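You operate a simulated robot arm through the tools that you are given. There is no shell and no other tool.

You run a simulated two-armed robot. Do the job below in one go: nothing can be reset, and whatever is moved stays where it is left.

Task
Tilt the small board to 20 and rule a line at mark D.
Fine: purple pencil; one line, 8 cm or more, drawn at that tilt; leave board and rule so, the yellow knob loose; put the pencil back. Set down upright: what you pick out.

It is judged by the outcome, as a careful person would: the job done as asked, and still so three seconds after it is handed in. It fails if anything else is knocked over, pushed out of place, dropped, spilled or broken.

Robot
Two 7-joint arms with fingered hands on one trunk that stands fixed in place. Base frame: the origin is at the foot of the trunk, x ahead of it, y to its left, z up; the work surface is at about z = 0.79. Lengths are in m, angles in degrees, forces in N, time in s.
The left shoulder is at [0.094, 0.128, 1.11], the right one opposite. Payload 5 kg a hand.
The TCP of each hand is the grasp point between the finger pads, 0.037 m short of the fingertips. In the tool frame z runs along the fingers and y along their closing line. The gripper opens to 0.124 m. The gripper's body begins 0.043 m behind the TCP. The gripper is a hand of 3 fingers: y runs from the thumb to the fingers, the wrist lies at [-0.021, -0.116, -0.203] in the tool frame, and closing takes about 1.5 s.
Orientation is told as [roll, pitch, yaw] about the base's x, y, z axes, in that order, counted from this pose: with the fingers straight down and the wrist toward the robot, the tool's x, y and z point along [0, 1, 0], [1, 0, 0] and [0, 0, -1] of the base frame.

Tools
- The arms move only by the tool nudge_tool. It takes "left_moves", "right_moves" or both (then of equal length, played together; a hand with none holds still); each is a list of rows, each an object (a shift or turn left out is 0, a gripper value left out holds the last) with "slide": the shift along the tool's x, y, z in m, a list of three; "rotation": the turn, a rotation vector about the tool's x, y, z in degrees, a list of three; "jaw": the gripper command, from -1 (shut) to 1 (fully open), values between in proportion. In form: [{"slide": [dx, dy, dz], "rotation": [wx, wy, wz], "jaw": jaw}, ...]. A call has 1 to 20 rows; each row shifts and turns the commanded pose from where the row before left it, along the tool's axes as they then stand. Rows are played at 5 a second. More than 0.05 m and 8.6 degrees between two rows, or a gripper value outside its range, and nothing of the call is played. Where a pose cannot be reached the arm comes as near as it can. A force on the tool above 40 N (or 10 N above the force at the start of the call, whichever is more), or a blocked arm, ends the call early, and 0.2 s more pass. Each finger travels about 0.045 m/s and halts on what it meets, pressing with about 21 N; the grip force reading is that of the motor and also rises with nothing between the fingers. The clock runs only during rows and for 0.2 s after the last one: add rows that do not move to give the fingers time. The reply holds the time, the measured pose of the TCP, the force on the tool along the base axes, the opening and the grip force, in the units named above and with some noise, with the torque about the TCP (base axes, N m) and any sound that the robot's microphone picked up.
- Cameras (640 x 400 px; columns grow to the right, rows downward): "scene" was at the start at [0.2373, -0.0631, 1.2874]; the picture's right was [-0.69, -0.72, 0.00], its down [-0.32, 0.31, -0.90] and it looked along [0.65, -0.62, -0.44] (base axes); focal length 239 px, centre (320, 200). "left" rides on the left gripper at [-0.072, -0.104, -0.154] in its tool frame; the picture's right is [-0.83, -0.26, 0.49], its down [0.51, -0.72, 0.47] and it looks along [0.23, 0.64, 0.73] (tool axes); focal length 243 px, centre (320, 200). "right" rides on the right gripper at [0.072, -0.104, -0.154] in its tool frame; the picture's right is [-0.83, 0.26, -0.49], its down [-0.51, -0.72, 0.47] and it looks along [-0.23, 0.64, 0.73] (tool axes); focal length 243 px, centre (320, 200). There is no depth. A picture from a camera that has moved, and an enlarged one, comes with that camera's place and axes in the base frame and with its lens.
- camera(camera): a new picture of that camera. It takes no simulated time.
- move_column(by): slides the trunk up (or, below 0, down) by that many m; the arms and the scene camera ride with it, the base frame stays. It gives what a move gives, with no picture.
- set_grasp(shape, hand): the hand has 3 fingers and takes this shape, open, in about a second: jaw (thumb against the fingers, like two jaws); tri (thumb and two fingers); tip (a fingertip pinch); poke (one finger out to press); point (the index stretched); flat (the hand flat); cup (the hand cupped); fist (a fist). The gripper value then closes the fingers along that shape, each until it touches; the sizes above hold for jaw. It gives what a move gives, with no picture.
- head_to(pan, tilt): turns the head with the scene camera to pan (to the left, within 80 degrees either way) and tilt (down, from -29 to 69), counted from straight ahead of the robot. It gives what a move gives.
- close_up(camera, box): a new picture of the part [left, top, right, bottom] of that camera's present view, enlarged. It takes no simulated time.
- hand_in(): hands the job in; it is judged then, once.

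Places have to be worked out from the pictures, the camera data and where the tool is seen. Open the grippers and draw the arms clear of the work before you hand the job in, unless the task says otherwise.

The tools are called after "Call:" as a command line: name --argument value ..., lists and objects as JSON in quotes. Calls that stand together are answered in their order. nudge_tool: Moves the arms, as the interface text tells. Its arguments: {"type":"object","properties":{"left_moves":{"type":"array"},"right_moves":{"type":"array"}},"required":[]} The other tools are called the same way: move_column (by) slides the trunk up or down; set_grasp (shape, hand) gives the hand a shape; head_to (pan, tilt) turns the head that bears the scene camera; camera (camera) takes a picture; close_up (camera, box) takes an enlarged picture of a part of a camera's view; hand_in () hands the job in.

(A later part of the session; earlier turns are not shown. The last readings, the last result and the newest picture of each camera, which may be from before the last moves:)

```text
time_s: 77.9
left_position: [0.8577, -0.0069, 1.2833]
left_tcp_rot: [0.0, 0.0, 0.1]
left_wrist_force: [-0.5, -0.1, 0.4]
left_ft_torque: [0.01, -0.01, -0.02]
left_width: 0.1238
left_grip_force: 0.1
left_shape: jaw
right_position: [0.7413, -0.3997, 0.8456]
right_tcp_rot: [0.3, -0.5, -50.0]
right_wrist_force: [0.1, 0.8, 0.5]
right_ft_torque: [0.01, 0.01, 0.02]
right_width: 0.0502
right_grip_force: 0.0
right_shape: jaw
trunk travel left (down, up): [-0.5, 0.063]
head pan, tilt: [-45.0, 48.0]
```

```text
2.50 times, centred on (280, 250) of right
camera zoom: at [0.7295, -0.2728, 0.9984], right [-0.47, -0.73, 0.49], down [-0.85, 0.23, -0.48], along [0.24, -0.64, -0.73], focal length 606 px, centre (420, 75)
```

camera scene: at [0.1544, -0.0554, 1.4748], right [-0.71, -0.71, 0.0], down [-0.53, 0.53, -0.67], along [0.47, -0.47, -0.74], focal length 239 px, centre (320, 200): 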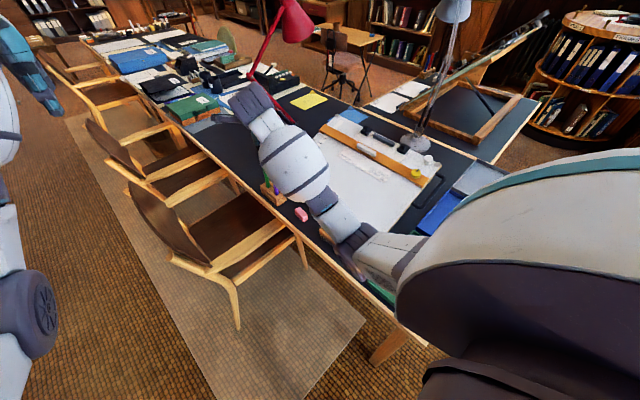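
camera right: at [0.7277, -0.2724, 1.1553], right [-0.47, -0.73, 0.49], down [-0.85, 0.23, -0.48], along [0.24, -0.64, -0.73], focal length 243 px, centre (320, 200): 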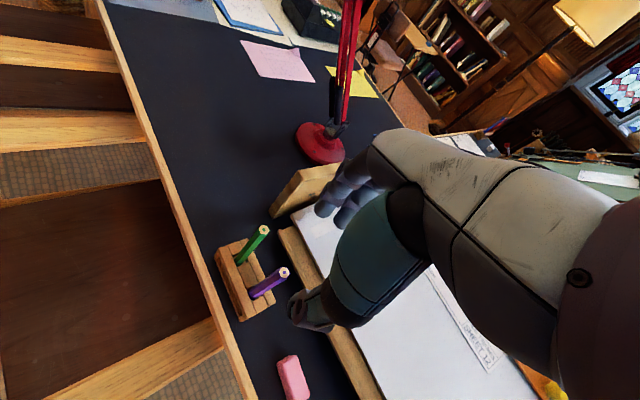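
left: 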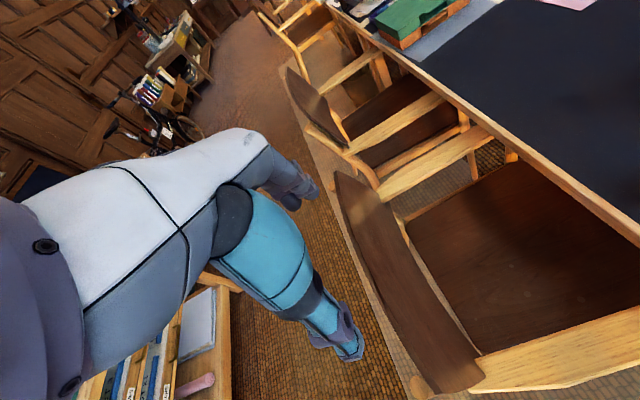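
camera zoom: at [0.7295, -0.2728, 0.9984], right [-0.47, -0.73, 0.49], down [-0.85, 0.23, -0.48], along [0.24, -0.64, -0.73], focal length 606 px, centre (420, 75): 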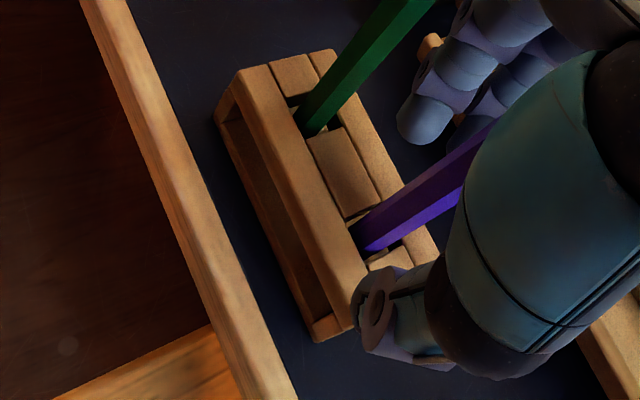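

The purple pencil is between thumb and fingers and the green one is clear. Closing the grip.

Call:
nudge_tool --right_moves '[{"jaw": -1}, {}, {}, {}, {}, {}]'

Call:
close_up --camera "right" --box '[190, 170, 370, 330]'

```text
time_s: 79.3
left_position: [0.8574, -0.0083, 1.2814]
left_tcp_rot: [0.0, 0.0, 0.1]
left_wrist_force: [0.7, -0.3, 0.8]
left_ft_torque: [-0.03, 0.0, -0.02]
left_width: 0.1236
left_grip_force: 0.0
left_shape: jaw
right_position: [0.7406, -0.3994, 0.8451]
right_tcp_rot: [0.4, -0.4, -49.9]
right_wrist_force: [0.0, 0.1, 0.1]
right_ft_torque: [0.04, -0.02, 0.0]
right_width: 0.0021
right_grip_force: 20.6
right_shape: jaw
trunk travel left (down, up): [-0.5, 0.063]
head pan, tilt: [-45.0, 48.0]
```

```text
2.50 times, centred on (280, 250) of right
camera zoom: at [0.7298, -0.2726, 0.9984], right [-0.47, -0.73, 0.49], down [-0.85, 0.23, -0.48], along [0.24, -0.64, -0.73], focal length 606 px, centre (420, 75)
```

zoom: 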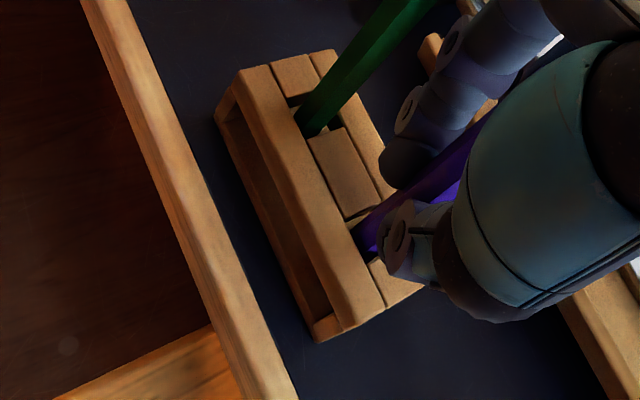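

Width reads only 2 mm, so the pencil may be nested between the two fingers with the thumb opposing. I'll lift 1.5 cm and see if the pencil comes along.

Call:
nudge_tool --right_moves '[{"slide": [0, 0, -0.008]}, {"slide": [0, 0, -0.008]}, {}]'

Call:
close_up --camera "right" --box '[190, 170, 370, 330]'

Call:
close_up --camera "scene" --box '[230, 150, 330, 240]'

```text
time_s: 80.1
left_position: [0.8577, -0.0085, 1.2818]
left_tcp_rot: [-0.1, 0.0, 0.0]
left_wrist_force: [-0.2, -0.4, -0.3]
left_ft_torque: [0.0, -0.01, -0.01]
left_width: 0.1234
left_grip_force: 0.1
left_shape: jaw
right_position: [0.7413, -0.3978, 0.86]
right_tcp_rot: [0.4, -0.5, -49.9]
right_wrist_force: [0.3, -0.2, -0.5]
right_ft_torque: [-0.02, 0.0, -0.02]
right_width: 0.0022
right_grip_force: 20.7
right_shape: jaw
trunk travel left (down, up): [-0.5, 0.063]
head pan, tilt: [-45.0, 48.0]
```

```text
2.50 times, centred on (280, 250) of right
camera zoom: at [0.7296, -0.2723, 1.0144], right [-0.47, -0.73, 0.49], down [-0.85, 0.23, -0.48], along [0.24, -0.64, -0.73], focal length 606 px, centre (420, 75)
```

zoom: 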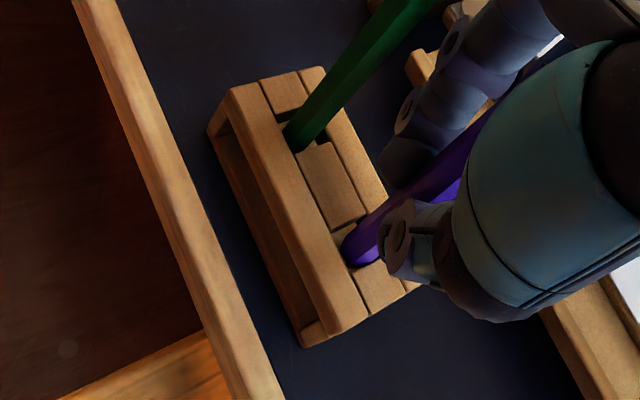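

```text
4.44 times, centred on (280, 195) of scene
camera zoom: at [0.1545, -0.0553, 1.4748], right [-0.71, -0.71, 0.0], down [-0.53, 0.53, -0.67], along [0.47, -0.47, -0.74], focal length 1064 px, centre (498, 222)
```

zoom: 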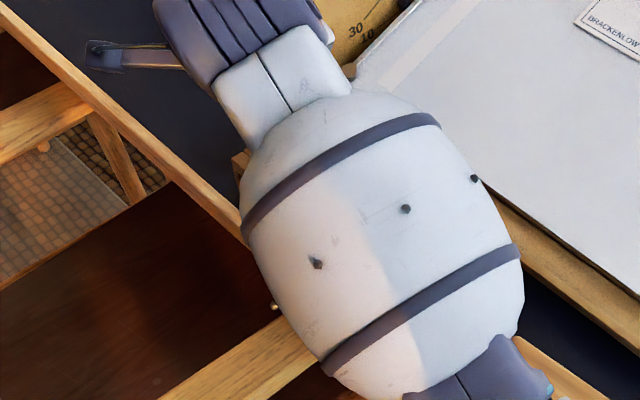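

It looks like it's following. I'll lift another 4 cm and look again.

Call:
nudge_tool --right_moves '[{"slide": [0, 0, -0.015]}, {"slide": [0, 0, -0.015]}, {"slide": [0, 0, -0.015]}, {}]'

Call:
close_up --camera "right" --box '[190, 170, 370, 330]'

```text
time_s: 81.1
left_position: [0.8588, -0.0072, 1.282]
left_tcp_rot: [0.0, 0.0, 0.1]
left_wrist_force: [-0.4, 0.9, -0.6]
left_ft_torque: [-0.01, 0.0, -0.03]
left_width: 0.1238
left_grip_force: 0.0
left_shape: jaw
right_position: [0.7385, -0.3985, 0.9059]
right_tcp_rot: [0.4, -0.3, -49.9]
right_wrist_force: [-0.7, -0.6, -0.9]
right_ft_torque: [0.0, 0.0, 0.0]
right_width: 0.0018
right_grip_force: 21.0
right_shape: jaw
trunk travel left (down, up): [-0.5, 0.063]
head pan, tilt: [-45.0, 48.0]
```

```text
2.50 times, centred on (280, 250) of right
camera zoom: at [0.7288, -0.272, 1.0592], right [-0.47, -0.73, 0.49], down [-0.85, 0.23, -0.48], along [0.24, -0.64, -0.73], focal length 606 px, centre (420, 75)
```

zoom: 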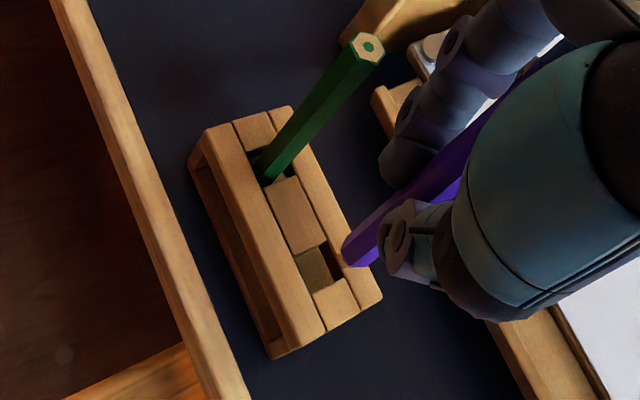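

The pencil is out of the holder. I'll raise it further and zoom to see its lower end and how it sits in the grip.

Call:
nudge_tool --right_moves '[{"slide": [0, 0, -0.04]}, {"slide": [0, 0, -0.04]}, {}]'

Call:
close_up --camera "right" --box '[260, 230, 340, 300]'

Call:
camera --camera "scene"

Call:
camera --camera "left"

```text
time_s: 81.9
left_position: [0.8572, -0.008, 1.2828]
left_tcp_rot: [0.0, 0.1, 0.1]
left_wrist_force: [0.2, 0.3, 0.0]
left_ft_torque: [0.02, 0.02, -0.01]
left_width: 0.1235
left_grip_force: 0.1
left_shape: jaw
right_position: [0.7397, -0.3989, 0.9849]
right_tcp_rot: [0.5, -0.4, -49.9]
right_wrist_force: [-0.3, -0.6, -0.3]
right_ft_torque: [0.01, -0.02, -0.05]
right_width: 0.002
right_grip_force: 20.9
right_shape: jaw
trunk travel left (down, up): [-0.5, 0.063]
head pan, tilt: [-45.0, 48.0]
```

```text
5.71 times, centred on (300, 265) of right
camera zoom: at [0.7289, -0.2722, 1.1389], right [-0.47, -0.73, 0.49], down [-0.85, 0.23, -0.48], along [0.24, -0.64, -0.73], focal length 1386 px, centre (434, -171)
```

zoom: 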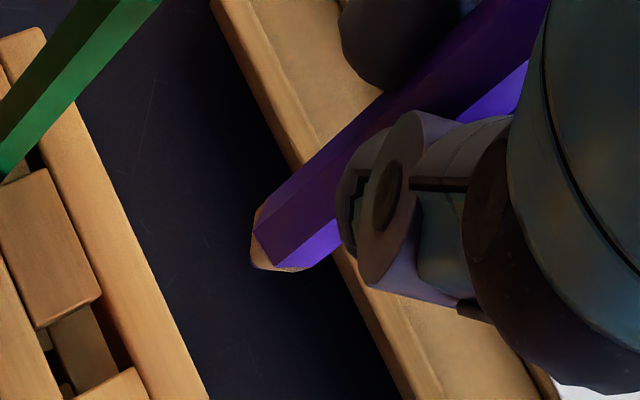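

```text
taken
camera scene: at [0.1549, -0.0557, 1.4746], right [-0.71, -0.71, 0.0], down [-0.53, 0.53, -0.67], along [0.47, -0.47, -0.74], focal length 239 px, centre (320, 200)
```

scene: 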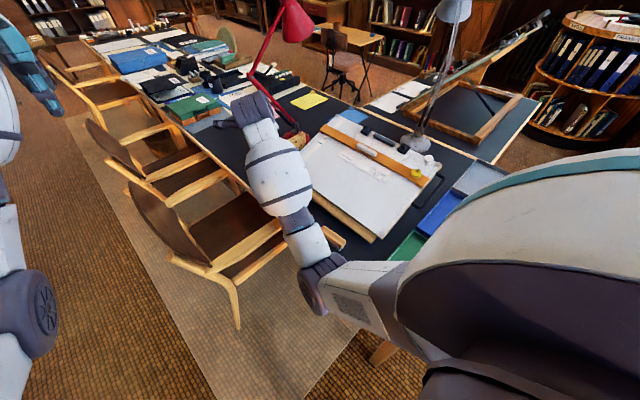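

```text
taken
camera left: at [0.7543, -0.0803, 1.4367], right [-0.26, -0.83, -0.49], down [-0.72, 0.51, -0.47], along [0.64, 0.23, -0.73], focal length 243 px, centre (320, 200)
```

left: 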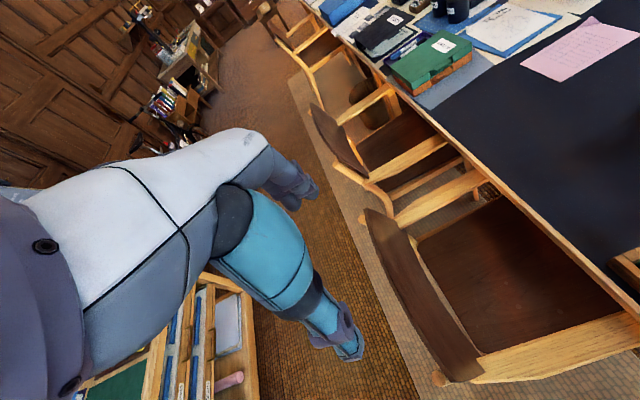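

I now see the wood cone at the pencil's lower end; the tip is ≈0.095–0.1 m below the TCP and the pencil is upright in the grip. I'll raise and carry it over to near the middle of the line, staying well above everything.

Call:
nudge_tool --right_moves '[{"slide": [0, 0, -0.035]}, {"slide": [0, 0, -0.04]}, {"slide": [-0.0432, 0.0194, 0]}, {"slide": [-0.0432, 0.0194, 0]}, {"slide": [-0.0432, 0.0194, 0]}, {"slide": [-0.0432, 0.0194, 0]}, {"slide": [-0.0432, 0.0194, 0]}, {"slide": [-0.0432, 0.0194, 0]}, {"slide": [-0.0432, 0.0194, 0]}, {"slide": [-0.0432, 0.0194, 0]}, {}]'

Call:
head_to --pan -58 --tilt 48

Call:
camera --camera "scene"

Call:
camera --camera "right"

```text
time_s: 84.3
left_position: [0.8584, -0.0065, 1.2823]
left_tcp_rot: [0.0, 0.0, 0.1]
left_wrist_force: [-0.2, 0.5, 0.3]
left_ft_torque: [-0.03, 0.01, 0.0]
left_width: 0.1237
left_grip_force: 0.0
left_shape: jaw
right_position: [0.5737, -0.7381, 1.0594]
right_tcp_rot: [0.2, -0.4, -50.0]
right_wrist_force: [0.1, 0.6, -1.1]
right_ft_torque: [-0.01, 0.05, 0.01]
right_width: 0.0017
right_grip_force: 21.0
right_shape: jaw
trunk travel left (down, up): [-0.5, 0.063]
head pan, tilt: [-45.0, 48.0]
```

```text
time_s: 85.0
left_position: [0.8581, -0.0059, 1.2828]
left_tcp_rot: [-0.1, 0.0, 0.1]
left_wrist_force: [-0.2, 0.9, 1.4]
left_ft_torque: [0.0, 0.05, 0.01]
left_width: 0.1237
left_grip_force: 0.0
left_shape: jaw
right_position: [0.574, -0.7384, 1.0599]
right_tcp_rot: [0.5, -0.4, -49.9]
right_wrist_force: [0.1, -0.2, 0.6]
right_ft_torque: [0.0, 0.0, -0.01]
right_width: 0.002
right_grip_force: 21.5
right_shape: jaw
trunk travel left (down, up): [-0.5, 0.063]
head pan, tilt: [-58.0, 48.0]
```

```text
taken
camera scene: at [0.1406, -0.0664, 1.4747], right [-0.85, -0.53, 0.0], down [-0.39, 0.63, -0.67], along [0.36, -0.57, -0.74], focal length 239 px, centre (320, 200)
```

scene: 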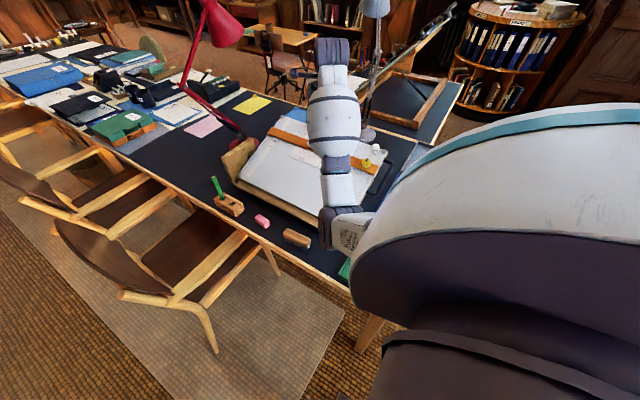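

```text
taken
camera right: at [0.5623, -0.6126, 1.2132], right [-0.47, -0.73, 0.49], down [-0.85, 0.23, -0.48], along [0.24, -0.64, -0.73], focal length 243 px, centre (320, 200)
```

right: 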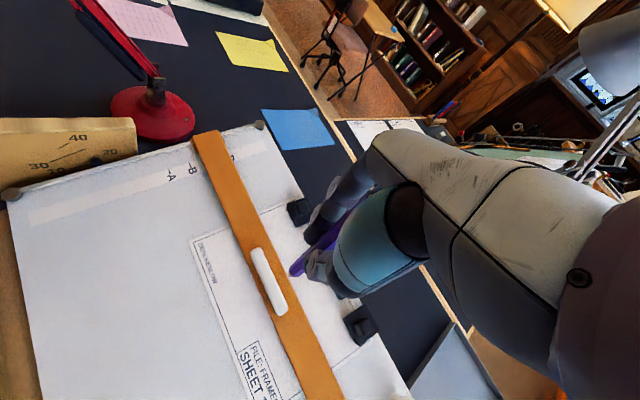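

The scene camera is blocked by the arm here, so I'll bring the left hand over as an observer (its camera will look at the tip from the +y side), keeping it high and away from the right arm.

Call:
nudge_tool --left_moves '[{"slide": [-0.0322, -0.0347, -0.003]}, {"slide": [-0.0322, -0.0347, -0.003]}, {"slide": [-0.0322, -0.0347, -0.003]}, {"slide": [-0.0322, -0.0347, -0.003]}, {"slide": [-0.0322, -0.0347, -0.003]}, {"slide": [-0.0322, -0.0347, -0.003]}, {"rotation": [0, 0, 7.5]}, {"rotation": [0, 0, 7.5]}, {"rotation": [0, 0, 7.5]}, {"rotation": [0, 0, 7.5]}, {"rotation": [0, 0, 7.5]}, {"rotation": [0, 0, 7.5]}, {"rotation": [0, 0, 7.5]}, {"rotation": [0, 0, 7.5]}, {}]'

Call:
camera --camera "left"

Call:
close_up --camera "right" --box '[0, 100, 150, 200]'

```text
time_s: 88.2
left_position: [0.6494, -0.2025, 1.3]
left_tcp_rot: [0.0, -0.1, -60.0]
left_wrist_force: [0.1, 0.4, -0.4]
left_ft_torque: [0.0, 0.05, 0.02]
left_width: 0.1238
left_grip_force: 0.0
left_shape: jaw
right_position: [0.5737, -0.7386, 1.0593]
right_tcp_rot: [0.4, -0.3, -49.9]
right_wrist_force: [-0.3, 0.9, -0.8]
right_ft_torque: [0.0, 0.01, -0.01]
right_width: 0.0019
right_grip_force: 20.8
right_shape: jaw
trunk travel left (down, up): [-0.5, 0.063]
head pan, tilt: [-58.0, 48.0]
```

```text
taken
camera left: at [0.5347, -0.1465, 1.4551], right [-0.85, -0.19, -0.49], down [0.08, 0.88, -0.47], along [0.52, -0.44, -0.73], focal length 243 px, centre (320, 200)
```

left: 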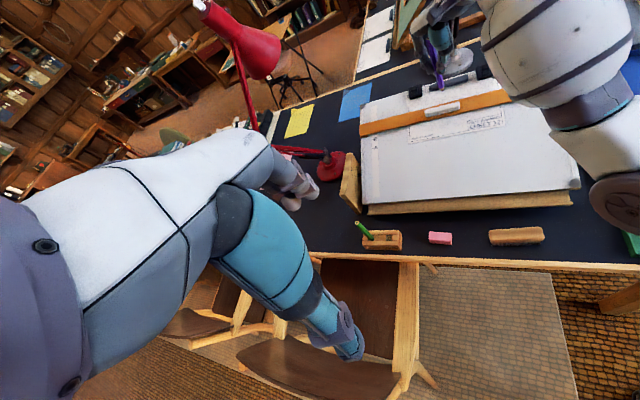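

```text
4.00 times, centred on (75, 150) of right
camera zoom: at [0.5623, -0.6124, 1.2134], right [-0.47, -0.73, 0.49], down [-0.85, 0.23, -0.48], along [0.24, -0.64, -0.73], focal length 970 px, centre (1300, 400)
```

zoom: 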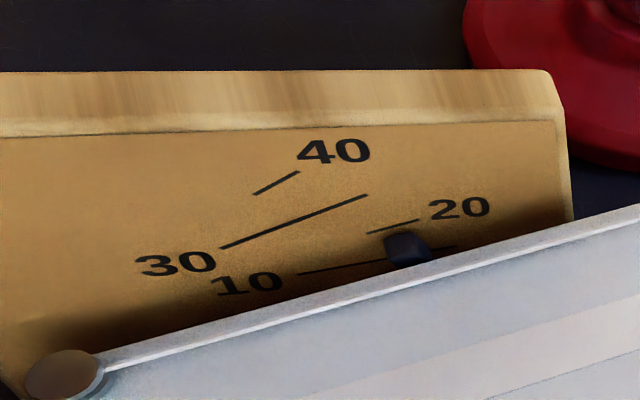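

Excellent view from the left camera. Zooming on the pencil tip and the rule/clip area.

Call:
close_up --camera "left" --box '[390, 10, 510, 130]'

Call:
close_up --camera "left" --box '[420, 50, 470, 100]'

Call:
close_up --camera "left" --box '[330, 80, 430, 220]'

```text
3.33 times, centred on (450, 70) of left
camera zoom: at [0.5347, -0.1465, 1.4551], right [-0.85, -0.19, -0.49], down [0.08, 0.88, -0.47], along [0.52, -0.44, -0.73], focal length 809 px, centre (-113, 633)
```

zoom: 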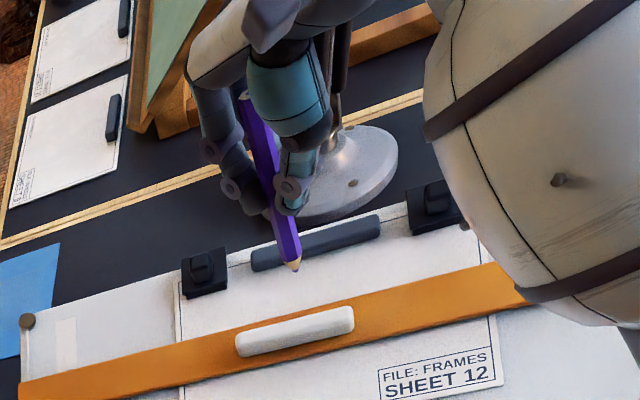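

```text
8.00 times, centred on (445, 75) of left
camera zoom: at [0.5347, -0.1465, 1.4551], right [-0.85, -0.19, -0.49], down [0.08, 0.88, -0.47], along [0.52, -0.44, -0.73], focal length 1941 px, centre (-680, 1200)
```

zoom: 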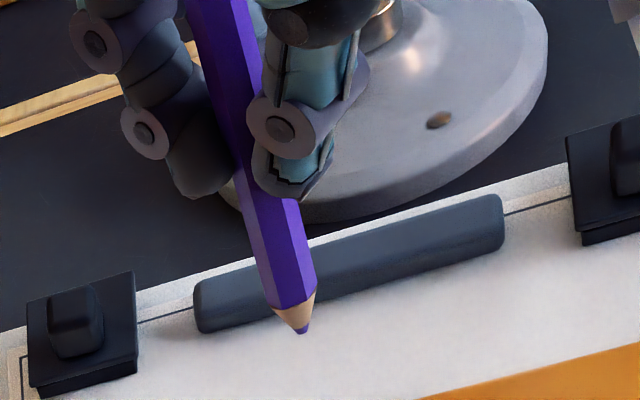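

```text
2.86 times, centred on (380, 150) of left
camera zoom: at [0.5347, -0.1465, 1.4551], right [-0.85, -0.19, -0.49], down [0.08, 0.88, -0.47], along [0.52, -0.44, -0.73], focal length 693 px, centre (149, 343)
```

zoom: 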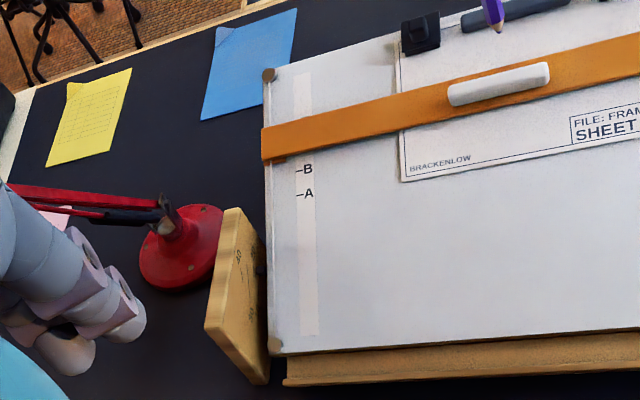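

The tip with its purple lead is clearly visible. I'll zoom the right camera on the tip too so I can triangulate it.

Call:
close_up --camera "right" --box '[265, 240, 325, 300]'

```text
6.67 times, centred on (295, 270) of right
camera zoom: at [0.5623, -0.6124, 1.2134], right [-0.47, -0.73, 0.49], down [-0.85, 0.23, -0.48], along [0.24, -0.64, -0.73], focal length 1618 px, centre (487, -267)
```

zoom: 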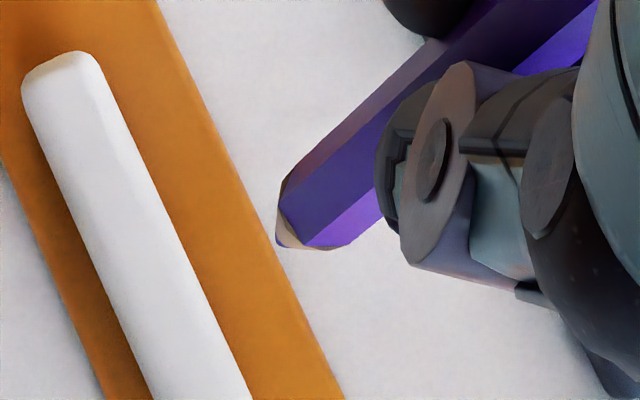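

Triangulated tip: (0.5687, −0.7375, 0.966), i.e. 0.094 below the TCP with a 5 mm lean. From the left camera D lies at (y −0.776, z 0.887) and the rule edge is right at D. I'll roll the hand −8° (for clip clearance) and move the tip above the start of the line (x≈0.59).

Call:
nudge_tool --right_moves '[{"rotation": [-6.13, -5.14, 0]}, {"slide": [0.0015, 0.0147, 0.0214]}, {"slide": [0.0014, 0.0147, 0.0215]}, {}, {}]'

Call:
close_up --camera "left" --box '[410, 40, 480, 110]'

Call:
close_up --camera "right" --box '[245, 220, 345, 300]'

```text
time_s: 89.4
left_position: [0.6505, -0.2022, 1.3004]
left_tcp_rot: [0.1, 0.0, -59.9]
left_wrist_force: [0.0, 0.0, -0.6]
left_ft_torque: [0.04, -0.04, -0.03]
left_width: 0.1239
left_grip_force: 0.0
left_shape: jaw
right_position: [0.5953, -0.7666, 1.019]
right_tcp_rot: [-4.8, -6.5, -49.6]
right_wrist_force: [0.5, -0.3, -0.4]
right_ft_torque: [0.0, 0.02, -0.03]
right_width: 0.0019
right_grip_force: 21.3
right_shape: jaw
trunk travel left (down, up): [-0.5, 0.063]
head pan, tilt: [-58.0, 48.0]
```

```text
5.71 times, centred on (445, 75) of left
camera zoom: at [0.5351, -0.147, 1.4549], right [-0.85, -0.19, -0.49], down [0.08, 0.88, -0.47], along [0.52, -0.44, -0.73], focal length 1386 px, centre (-394, 914)
```

zoom: 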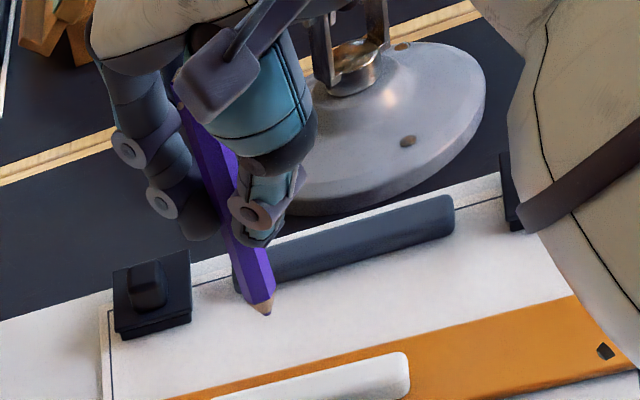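

```text
5.00 times, centred on (295, 260) of right
camera zoom: at [0.5849, -0.6197, 1.1535], right [-0.47, -0.66, 0.59], down [-0.85, 0.16, -0.51], along [0.24, -0.74, -0.63], focal length 1213 px, centre (445, -100)
```

zoom: 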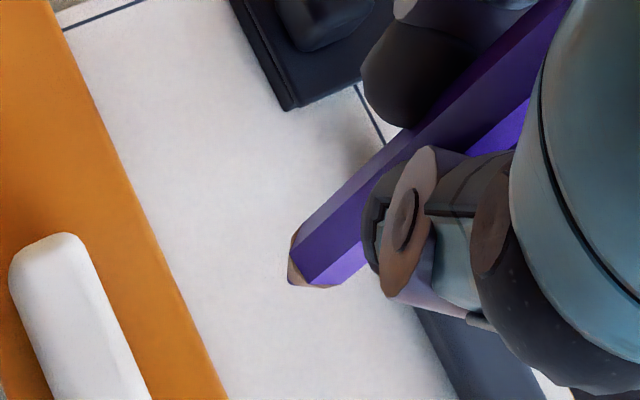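

Tip prediction and the left-camera ray agree within ~1 mm. I'll lower straight down 30 mm and recheck.

Call:
nudge_tool --right_moves '[{"slide": [0.0013, -0.0016, 0.0149]}, {"slide": [0.0013, -0.0016, 0.0149]}, {}, {}]'

Call:
close_up --camera "left" --box '[420, 60, 470, 110]'

Call:
close_up --camera "right" --box '[245, 220, 345, 300]'

```text
time_s: 90.4
left_position: [0.6493, -0.2011, 1.3003]
left_tcp_rot: [0.0, 0.1, -60.0]
left_wrist_force: [0.4, -0.6, -0.1]
left_ft_torque: [0.01, 0.02, 0.0]
left_width: 0.1236
left_grip_force: 0.0
left_shape: jaw
right_position: [0.5949, -0.7664, 0.991]
right_tcp_rot: [-4.8, -6.5, -49.8]
right_wrist_force: [0.9, 0.0, -0.2]
right_ft_torque: [-0.03, 0.02, -0.02]
right_width: 0.002
right_grip_force: 20.8
right_shape: jaw
trunk travel left (down, up): [-0.5, 0.063]
head pan, tilt: [-58.0, 48.0]
```

```text
8.00 times, centred on (445, 85) of left
camera zoom: at [0.5348, -0.1466, 1.4551], right [-0.85, -0.19, -0.49], down [0.08, 0.88, -0.47], along [0.52, -0.44, -0.73], focal length 1941 px, centre (-680, 1120)
```

zoom: 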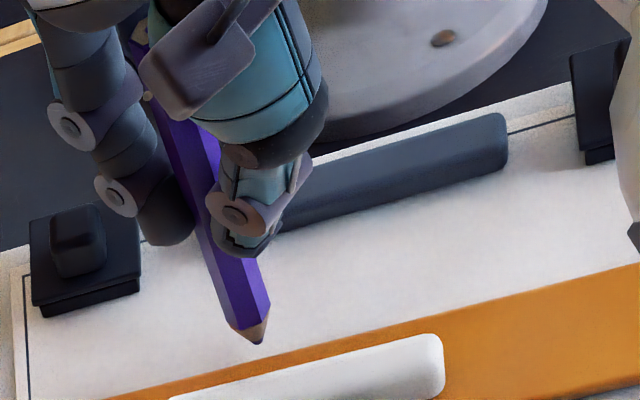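

```text
5.00 times, centred on (295, 260) of right
camera zoom: at [0.5845, -0.6195, 1.1245], right [-0.47, -0.66, 0.59], down [-0.85, 0.16, -0.51], along [0.24, -0.74, -0.63], focal length 1213 px, centre (445, -100)
```

zoom: 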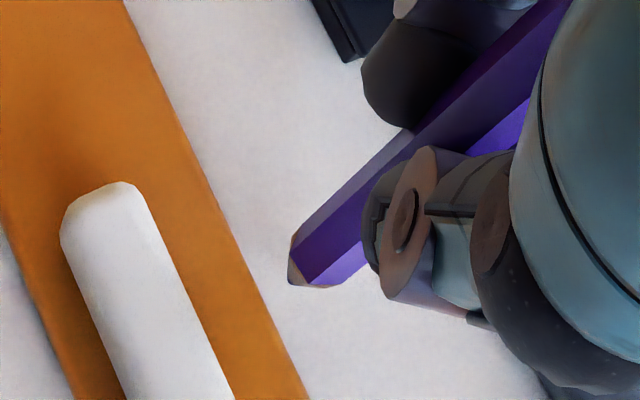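

Tip is ≈10 mm above the surface, and on contact it would land ~2 mm beyond the rule's far edge. I'll shift 0.8 mm toward the rule and lower 8 mm.

Call:
nudge_tool --right_moves '[{"slide": [0.0005, -0.0006, -0.0001]}, {"slide": [0.0004, -0.0004, 0.004]}, {"slide": [0.0003, -0.0004, 0.0039]}, {}, {}]'

Call:
close_up --camera "left" --box '[430, 80, 460, 110]'

Call:
close_up --camera "right" --box '[255, 235, 325, 295]'

```text
time_s: 91.6
left_position: [0.6489, -0.1998, 1.3005]
left_tcp_rot: [0.0, 0.0, -59.9]
left_wrist_force: [0.2, -0.7, -0.2]
left_ft_torque: [0.0, -0.01, 0.01]
left_width: 0.1238
left_grip_force: 0.1
left_shape: jaw
right_position: [0.5965, -0.765, 0.9823]
right_tcp_rot: [-4.7, -6.5, -49.7]
right_wrist_force: [0.8, -0.7, 3.7]
right_ft_torque: [-0.05, -0.03, -0.01]
right_width: 0.002
right_grip_force: 20.9
right_shape: jaw
trunk travel left (down, up): [-0.5, 0.063]
head pan, tilt: [-58.0, 48.0]
```

```text
13.33 times, centred on (445, 95) of left
camera zoom: at [0.5346, -0.1462, 1.4552], right [-0.85, -0.19, -0.49], down [0.08, 0.88, -0.47], along [0.52, -0.44, -0.73], focal length 3235 px, centre (-1347, 1600)
```

zoom: 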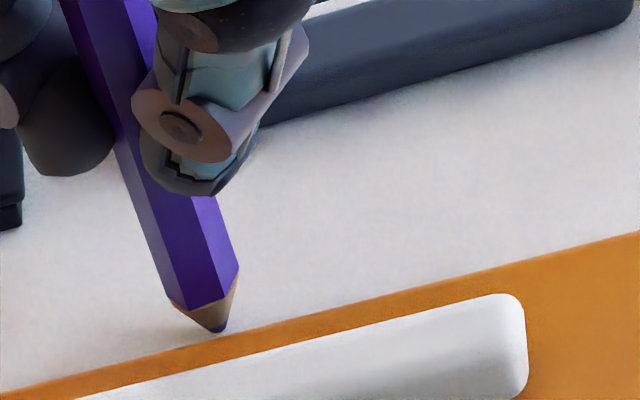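

```text
6.67 times, centred on (290, 265) of right
camera zoom: at [0.585, -0.6184, 1.117], right [-0.47, -0.66, 0.59], down [-0.85, 0.16, -0.51], along [0.24, -0.74, -0.63], focal length 1618 px, centre (520, -233)
```

zoom: 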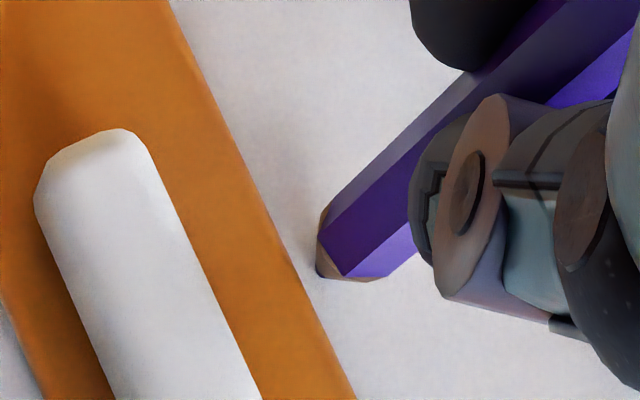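

There's ~3.7 N upward now: the tip has touched the sheet, slightly higher than estimated. I'll ease up 1.5 mm and look at where it touched relative to the rule edge.

Call:
nudge_tool --right_moves '[{"slide": [-0.0001, 0.0002, -0.0015]}, {}, {}]'

Call:
close_up --camera "left" --box '[430, 80, 460, 110]'

Call:
close_up --camera "left" --box '[438, 97, 450, 109]'

```text
time_s: 92.4
left_position: [0.6499, -0.1999, 1.3005]
left_tcp_rot: [-0.1, 0.0, -59.9]
left_wrist_force: [-0.4, 0.3, -0.2]
left_ft_torque: [0.0, 0.04, -0.03]
left_width: 0.1238
left_grip_force: 0.0
left_shape: jaw
right_position: [0.5958, -0.7663, 0.9834]
right_tcp_rot: [-4.9, -6.5, -49.7]
right_wrist_force: [0.2, 0.3, 0.9]
right_ft_torque: [0.02, 0.01, 0.0]
right_width: 0.0019
right_grip_force: 21.6
right_shape: jaw
trunk travel left (down, up): [-0.5, 0.063]
head pan, tilt: [-58.0, 48.0]
```

```text
13.33 times, centred on (445, 95) of left
camera zoom: at [0.5348, -0.1466, 1.455], right [-0.85, -0.19, -0.49], down [0.08, 0.88, -0.47], along [0.52, -0.44, -0.73], focal length 3235 px, centre (-1347, 1600)
```

zoom: 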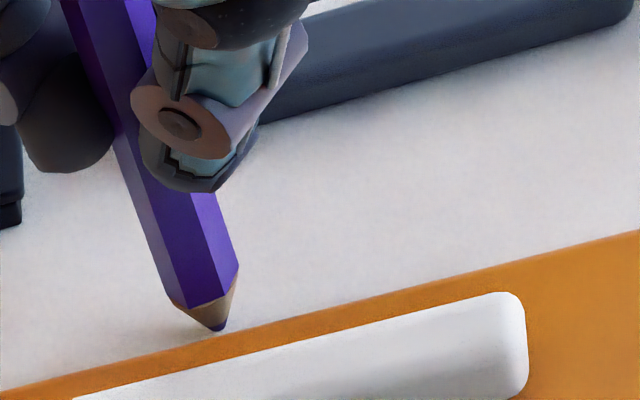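

```text
16.00 times, centred on (444, 103) of left
camera zoom: at [0.5348, -0.1466, 1.455], right [-0.85, -0.19, -0.49], down [0.08, 0.88, -0.47], along [0.52, -0.44, -0.73], focal length 3882 px, centre (-1664, 1752)
```

zoom: 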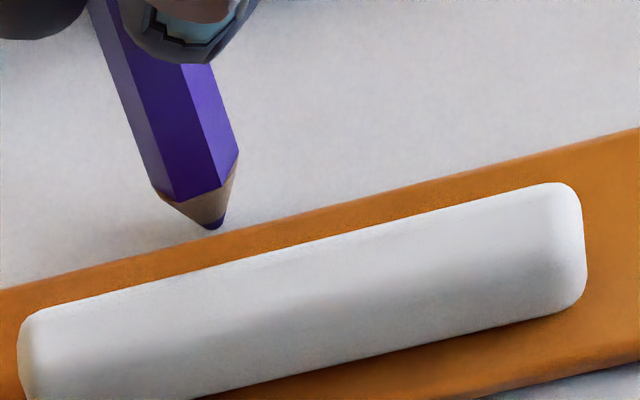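

The two views disagree slightly about tip vs rule edge; I'll zoom the right camera harder on the tip.

Call:
close_up --camera "right" --box '[275, 255, 305, 285]'

Call:
close_up --camera "left" --box '[400, 60, 500, 140]'

```text
13.33 times, centred on (290, 270) of right
camera zoom: at [0.5852, -0.6185, 1.1177], right [-0.47, -0.66, 0.59], down [-0.85, 0.16, -0.51], along [0.24, -0.74, -0.63], focal length 3235 px, centre (720, -733)
```

zoom: 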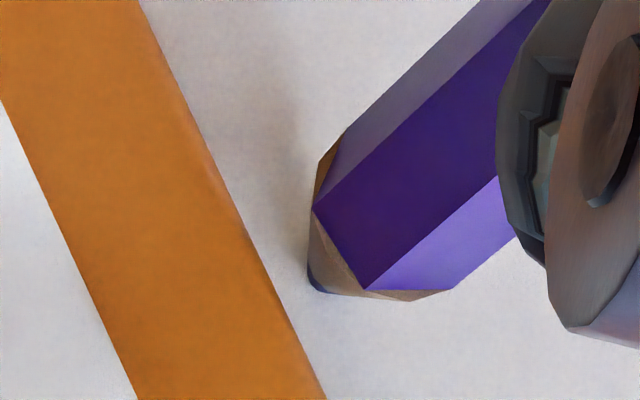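

```text
5.00 times, centred on (450, 100) of left
camera zoom: at [0.5348, -0.1466, 1.455], right [-0.85, -0.19, -0.49], down [0.08, 0.88, -0.47], along [0.52, -0.44, -0.73], focal length 1213 px, centre (-330, 700)
```

zoom: 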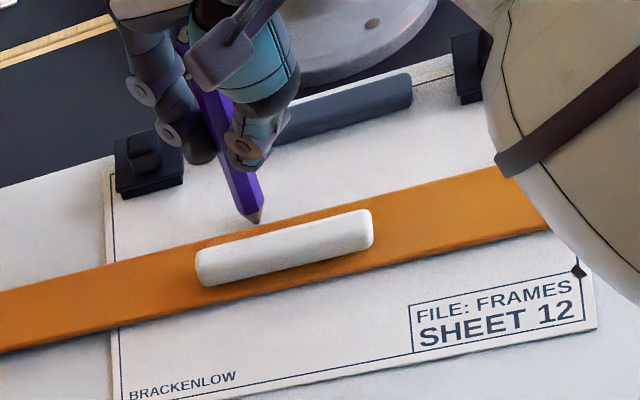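

Careful two-ray solution: rule top edge at (−0.768, 0.8995) and tip at (−0.778, 0.890): the rule is ~12 mm thick and the tip is ~6 mm beyond its edge, so I need to come ~4 mm closer. First I'll raise 12 mm and check whether the light touch left a mark.

Call:
nudge_tool --right_moves '[{"slide": [-0.0005, 0.0006, -0.006]}, {"slide": [-0.0005, 0.0006, -0.006]}, {}]'

Call:
close_up --camera "left" --box '[430, 80, 460, 110]'

Call:
close_up --camera "right" --box '[260, 240, 310, 290]'

```text
time_s: 93.2
left_position: [0.6498, -0.2011, 1.2993]
left_tcp_rot: [0.0, 0.0, -59.9]
left_wrist_force: [0.4, 0.4, -0.8]
left_ft_torque: [0.04, -0.03, -0.04]
left_width: 0.1239
left_grip_force: 0.1
left_shape: jaw
right_position: [0.5973, -0.7647, 0.9949]
right_tcp_rot: [-4.9, -6.5, -49.6]
right_wrist_force: [-0.4, -0.3, 0.3]
right_ft_torque: [0.01, -0.02, 0.0]
right_width: 0.0021
right_grip_force: 21.0
right_shape: jaw
trunk travel left (down, up): [-0.5, 0.063]
head pan, tilt: [-58.0, 48.0]
```

```text
13.33 times, centred on (445, 95) of left
camera zoom: at [0.535, -0.1467, 1.4549], right [-0.85, -0.19, -0.49], down [0.08, 0.88, -0.47], along [0.52, -0.44, -0.73], focal length 3235 px, centre (-1347, 1600)
```

zoom: 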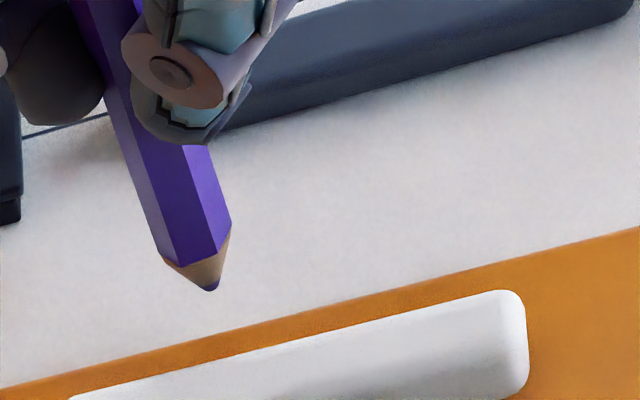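

```text
8.00 times, centred on (285, 265) of right
camera zoom: at [0.5852, -0.6187, 1.1299], right [-0.47, -0.66, 0.59], down [-0.85, 0.16, -0.51], along [0.24, -0.74, -0.63], focal length 1941 px, centre (600, -320)
```

zoom: 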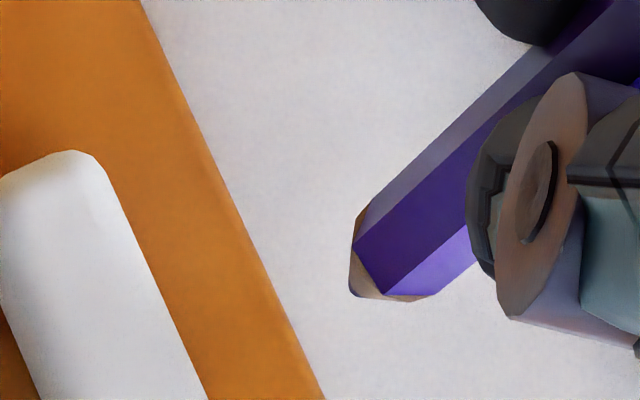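

No dot was left. Using the camera poses (less noisy than the TCP reading) I calibrated the tip offset: surface contact at n·p≈0.570. I'll reduce the roll to −5° (pencil leans away from the rule), place the tip ~2.5 mm beyond the rule edge, and stop ~3 mm above the sheet.

Call:
nudge_tool --right_moves '[{"rotation": [2.3, 1.93, 0]}, {"slide": [-0.0008, 0.0009, 0.0001]}, {"slide": [0.0003, -0.0004, 0.005]}, {"slide": [0.0003, -0.0003, 0.005]}, {}, {}]'

Call:
close_up --camera "left" --box '[430, 80, 460, 110]'

Call:
close_up --camera "right" --box '[260, 240, 310, 290]'

```text
time_s: 94.6
left_position: [0.6501, -0.2008, 1.2998]
left_tcp_rot: [-0.1, 0.0, -59.9]
left_wrist_force: [-0.6, -0.4, 0.4]
left_ft_torque: [-0.01, -0.01, 0.01]
left_width: 0.1239
left_grip_force: 0.0
left_shape: jaw
right_position: [0.5956, -0.7655, 0.9848]
right_tcp_rot: [-2.9, -4.1, -49.8]
right_wrist_force: [-0.3, -0.7, -0.3]
right_ft_torque: [0.0, -0.02, 0.01]
right_width: 0.0019
right_grip_force: 21.1
right_shape: jaw
trunk travel left (down, up): [-0.5, 0.063]
head pan, tilt: [-58.0, 48.0]
```

```text
13.33 times, centred on (445, 95) of left
camera zoom: at [0.5349, -0.1467, 1.455], right [-0.85, -0.19, -0.49], down [0.08, 0.88, -0.47], along [0.52, -0.44, -0.73], focal length 3235 px, centre (-1347, 1600)
```

zoom: 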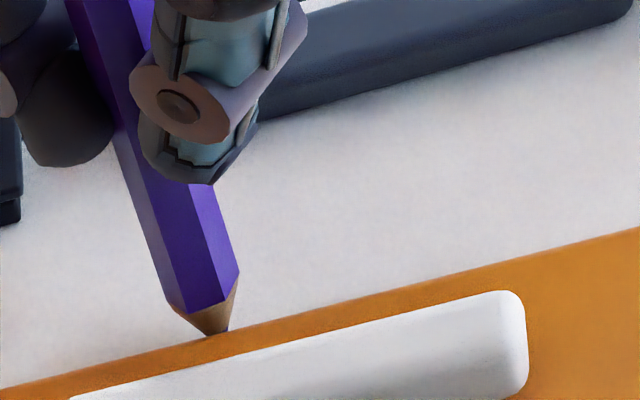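

```text
8.00 times, centred on (285, 265) of right
camera zoom: at [0.585, -0.6267, 1.1276], right [-0.47, -0.69, 0.55], down [-0.85, 0.18, -0.5], along [0.24, -0.7, -0.67], focal length 1941 px, centre (600, -320)
```

zoom: 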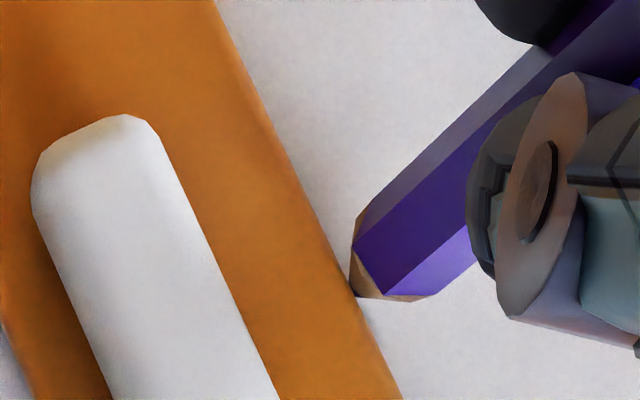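

Tip is ~3.6 mm above the sheet and just behind the rule edge as intended. I'll shift 0.7 mm away from the rule and lower 2.6 mm, then feel for contact.

Call:
nudge_tool --right_moves '[{"slide": [-0.0004, 0.0005, 0.0001]}, {"slide": [0.0001, -0.0001, 0.0013]}, {"slide": [0.0001, -0.0001, 0.0013]}, {}, {}]'

Call:
nudge_tool --right_moves '[{"slide": [0, 0, 0.0008]}, {}, {}]'

Call:
camera --camera "right"

```text
time_s: 95.8
left_position: [0.65, -0.2005, 1.3006]
left_tcp_rot: [-0.1, 0.0, -59.9]
left_wrist_force: [0.5, -0.9, 0.7]
left_ft_torque: [0.02, -0.01, 0.0]
left_width: 0.1239
left_grip_force: 0.1
left_shape: jaw
right_position: [0.5967, -0.7671, 0.9826]
right_tcp_rot: [-2.7, -4.2, -49.8]
right_wrist_force: [0.4, 0.3, 1.6]
right_ft_torque: [-0.04, 0.01, -0.01]
right_width: 0.0018
right_grip_force: 21.0
right_shape: jaw
trunk travel left (down, up): [-0.5, 0.063]
head pan, tilt: [-58.0, 48.0]
```

```text
time_s: 96.6
left_position: [0.6498, -0.2014, 1.3013]
left_tcp_rot: [0.0, 0.0, -60.0]
left_wrist_force: [-0.3, -0.6, 0.7]
left_ft_torque: [-0.01, 0.0, 0.0]
left_width: 0.1238
left_grip_force: 0.1
left_shape: jaw
right_position: [0.5961, -0.7668, 0.9816]
right_tcp_rot: [-2.7, -4.2, -49.8]
right_wrist_force: [1.2, -0.3, 1.6]
right_ft_torque: [-0.01, 0.01, 0.0]
right_width: 0.0021
right_grip_force: 21.5
right_shape: jaw
trunk travel left (down, up): [-0.5, 0.063]
head pan, tilt: [-58.0, 48.0]
```

```text
taken
camera right: at [0.5849, -0.6274, 1.1244], right [-0.47, -0.69, 0.55], down [-0.85, 0.18, -0.5], along [0.24, -0.7, -0.67], focal length 243 px, centre (320, 200)
```

right: 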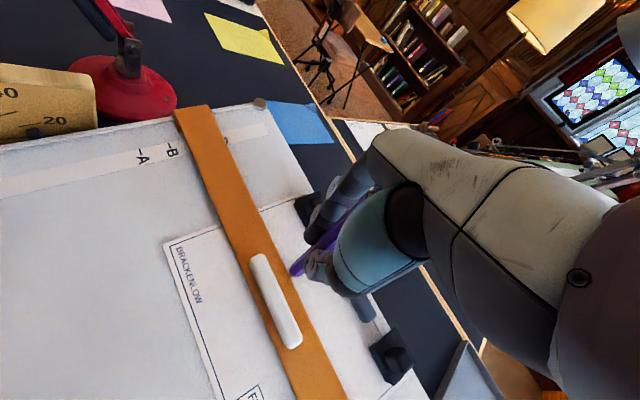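

Camera-derived tip height is ≈0.889 with ~1.6 N; likely just touching. One more 0.5 mm step to confirm contact.

Call:
nudge_tool --right_moves '[{"slide": [0, 0, 0.0005]}, {}, {}]'

Call:
nudge_tool --right_moves '[{}]'

Call:
close_up --camera "left" --box '[430, 80, 460, 110]'

Call:
close_up --camera "right" --box '[260, 240, 310, 290]'

```text
time_s: 97.4
left_position: [0.6502, -0.2007, 1.3006]
left_tcp_rot: [0.0, -0.1, -59.9]
left_wrist_force: [0.4, 0.0, -0.1]
left_ft_torque: [0.02, 0.03, -0.01]
left_width: 0.1241
left_grip_force: 0.1
left_shape: jaw
right_position: [0.5964, -0.7665, 0.9826]
right_tcp_rot: [-2.9, -4.1, -49.8]
right_wrist_force: [0.5, -0.5, 3.4]
right_ft_torque: [0.0, -0.01, 0.01]
right_width: 0.0022
right_grip_force: 21.1
right_shape: jaw
trunk travel left (down, up): [-0.5, 0.063]
head pan, tilt: [-58.0, 48.0]
```

```text
time_s: 97.8
left_position: [0.6485, -0.2013, 1.3008]
left_tcp_rot: [0.1, 0.0, -60.0]
left_wrist_force: [0.8, 0.5, 0.3]
left_ft_torque: [-0.03, 0.0, 0.01]
left_width: 0.1237
left_grip_force: 0.0
left_shape: jaw
right_position: [0.5957, -0.7669, 0.9817]
right_tcp_rot: [-2.9, -4.2, -49.7]
right_wrist_force: [-0.2, -0.2, 3.8]
right_ft_torque: [-0.02, -0.01, 0.0]
right_width: 0.0019
right_grip_force: 21.1
right_shape: jaw
trunk travel left (down, up): [-0.5, 0.063]
head pan, tilt: [-58.0, 48.0]
```

```text
13.33 times, centred on (445, 95) of left
camera zoom: at [0.5346, -0.1462, 1.4552], right [-0.85, -0.19, -0.49], down [0.08, 0.88, -0.47], along [0.52, -0.44, -0.73], focal length 3235 px, centre (-1347, 1600)
```

zoom: 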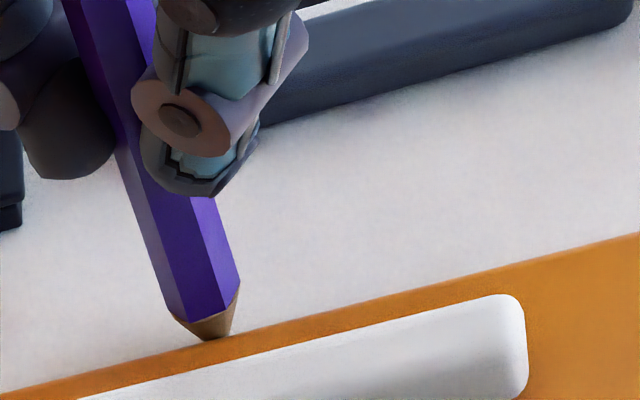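

```text
8.00 times, centred on (285, 265) of right
camera zoom: at [0.585, -0.6273, 1.1237], right [-0.47, -0.69, 0.55], down [-0.85, 0.18, -0.5], along [0.24, -0.7, -0.67], focal length 1941 px, centre (600, -320)
```

zoom: 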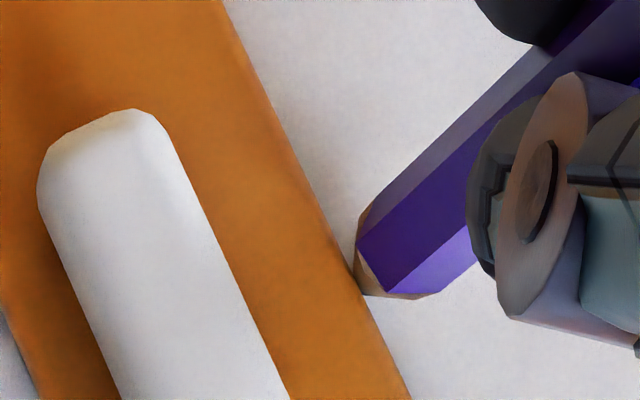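

Solid contact (~3.6 N). I'll now draw along −x (parallel to the rule) in short segments, checking force between them.

Call:
nudge_tool --right_moves '[{"slide": [-0.0046, -0.00386, 0]}, {"slide": [-0.0046, -0.00386, 0]}, {"slide": [-0.0046, -0.00386, 0]}, {"slide": [-0.0046, -0.00386, 0]}]'

Call:
close_up --camera "left" --box '[430, 70, 470, 110]'

Call:
close_up --camera "right" --box '[240, 200, 340, 300]'

```text
time_s: 98.8
left_position: [0.6484, -0.2016, 1.2998]
left_tcp_rot: [0.0, 0.1, -59.9]
left_wrist_force: [0.3, -1.2, 0.3]
left_ft_torque: [0.03, 0.0, 0.01]
left_width: 0.1238
left_grip_force: 0.0
left_shape: jaw
right_position: [0.5722, -0.766, 0.9817]
right_tcp_rot: [-2.7, -4.2, -49.7]
right_wrist_force: [1.4, -0.2, 2.7]
right_ft_torque: [-0.01, -0.16, 0.05]
right_width: 0.0021
right_grip_force: 20.9
right_shape: jaw
trunk travel left (down, up): [-0.5, 0.063]
head pan, tilt: [-58.0, 48.0]
```

```text
10.00 times, centred on (450, 90) of left
camera zoom: at [0.5345, -0.1465, 1.4551], right [-0.85, -0.19, -0.49], down [0.08, 0.88, -0.47], along [0.52, -0.44, -0.73], focal length 2426 px, centre (-980, 1300)
```

zoom: 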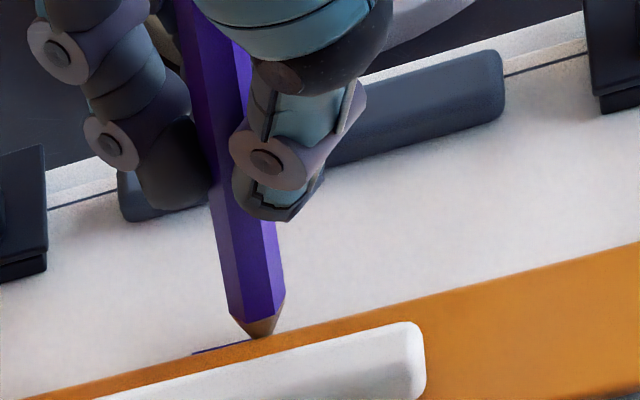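

```text
4.00 times, centred on (290, 250) of right
camera zoom: at [0.5609, -0.6276, 1.1233], right [-0.47, -0.69, 0.55], down [-0.85, 0.18, -0.5], along [0.24, -0.7, -0.67], focal length 970 px, centre (440, 0)
```

zoom: 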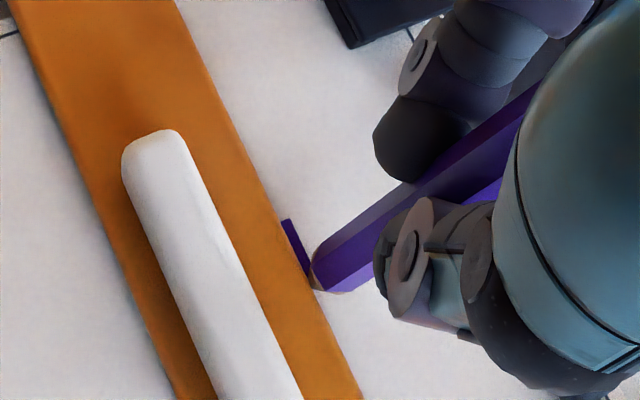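

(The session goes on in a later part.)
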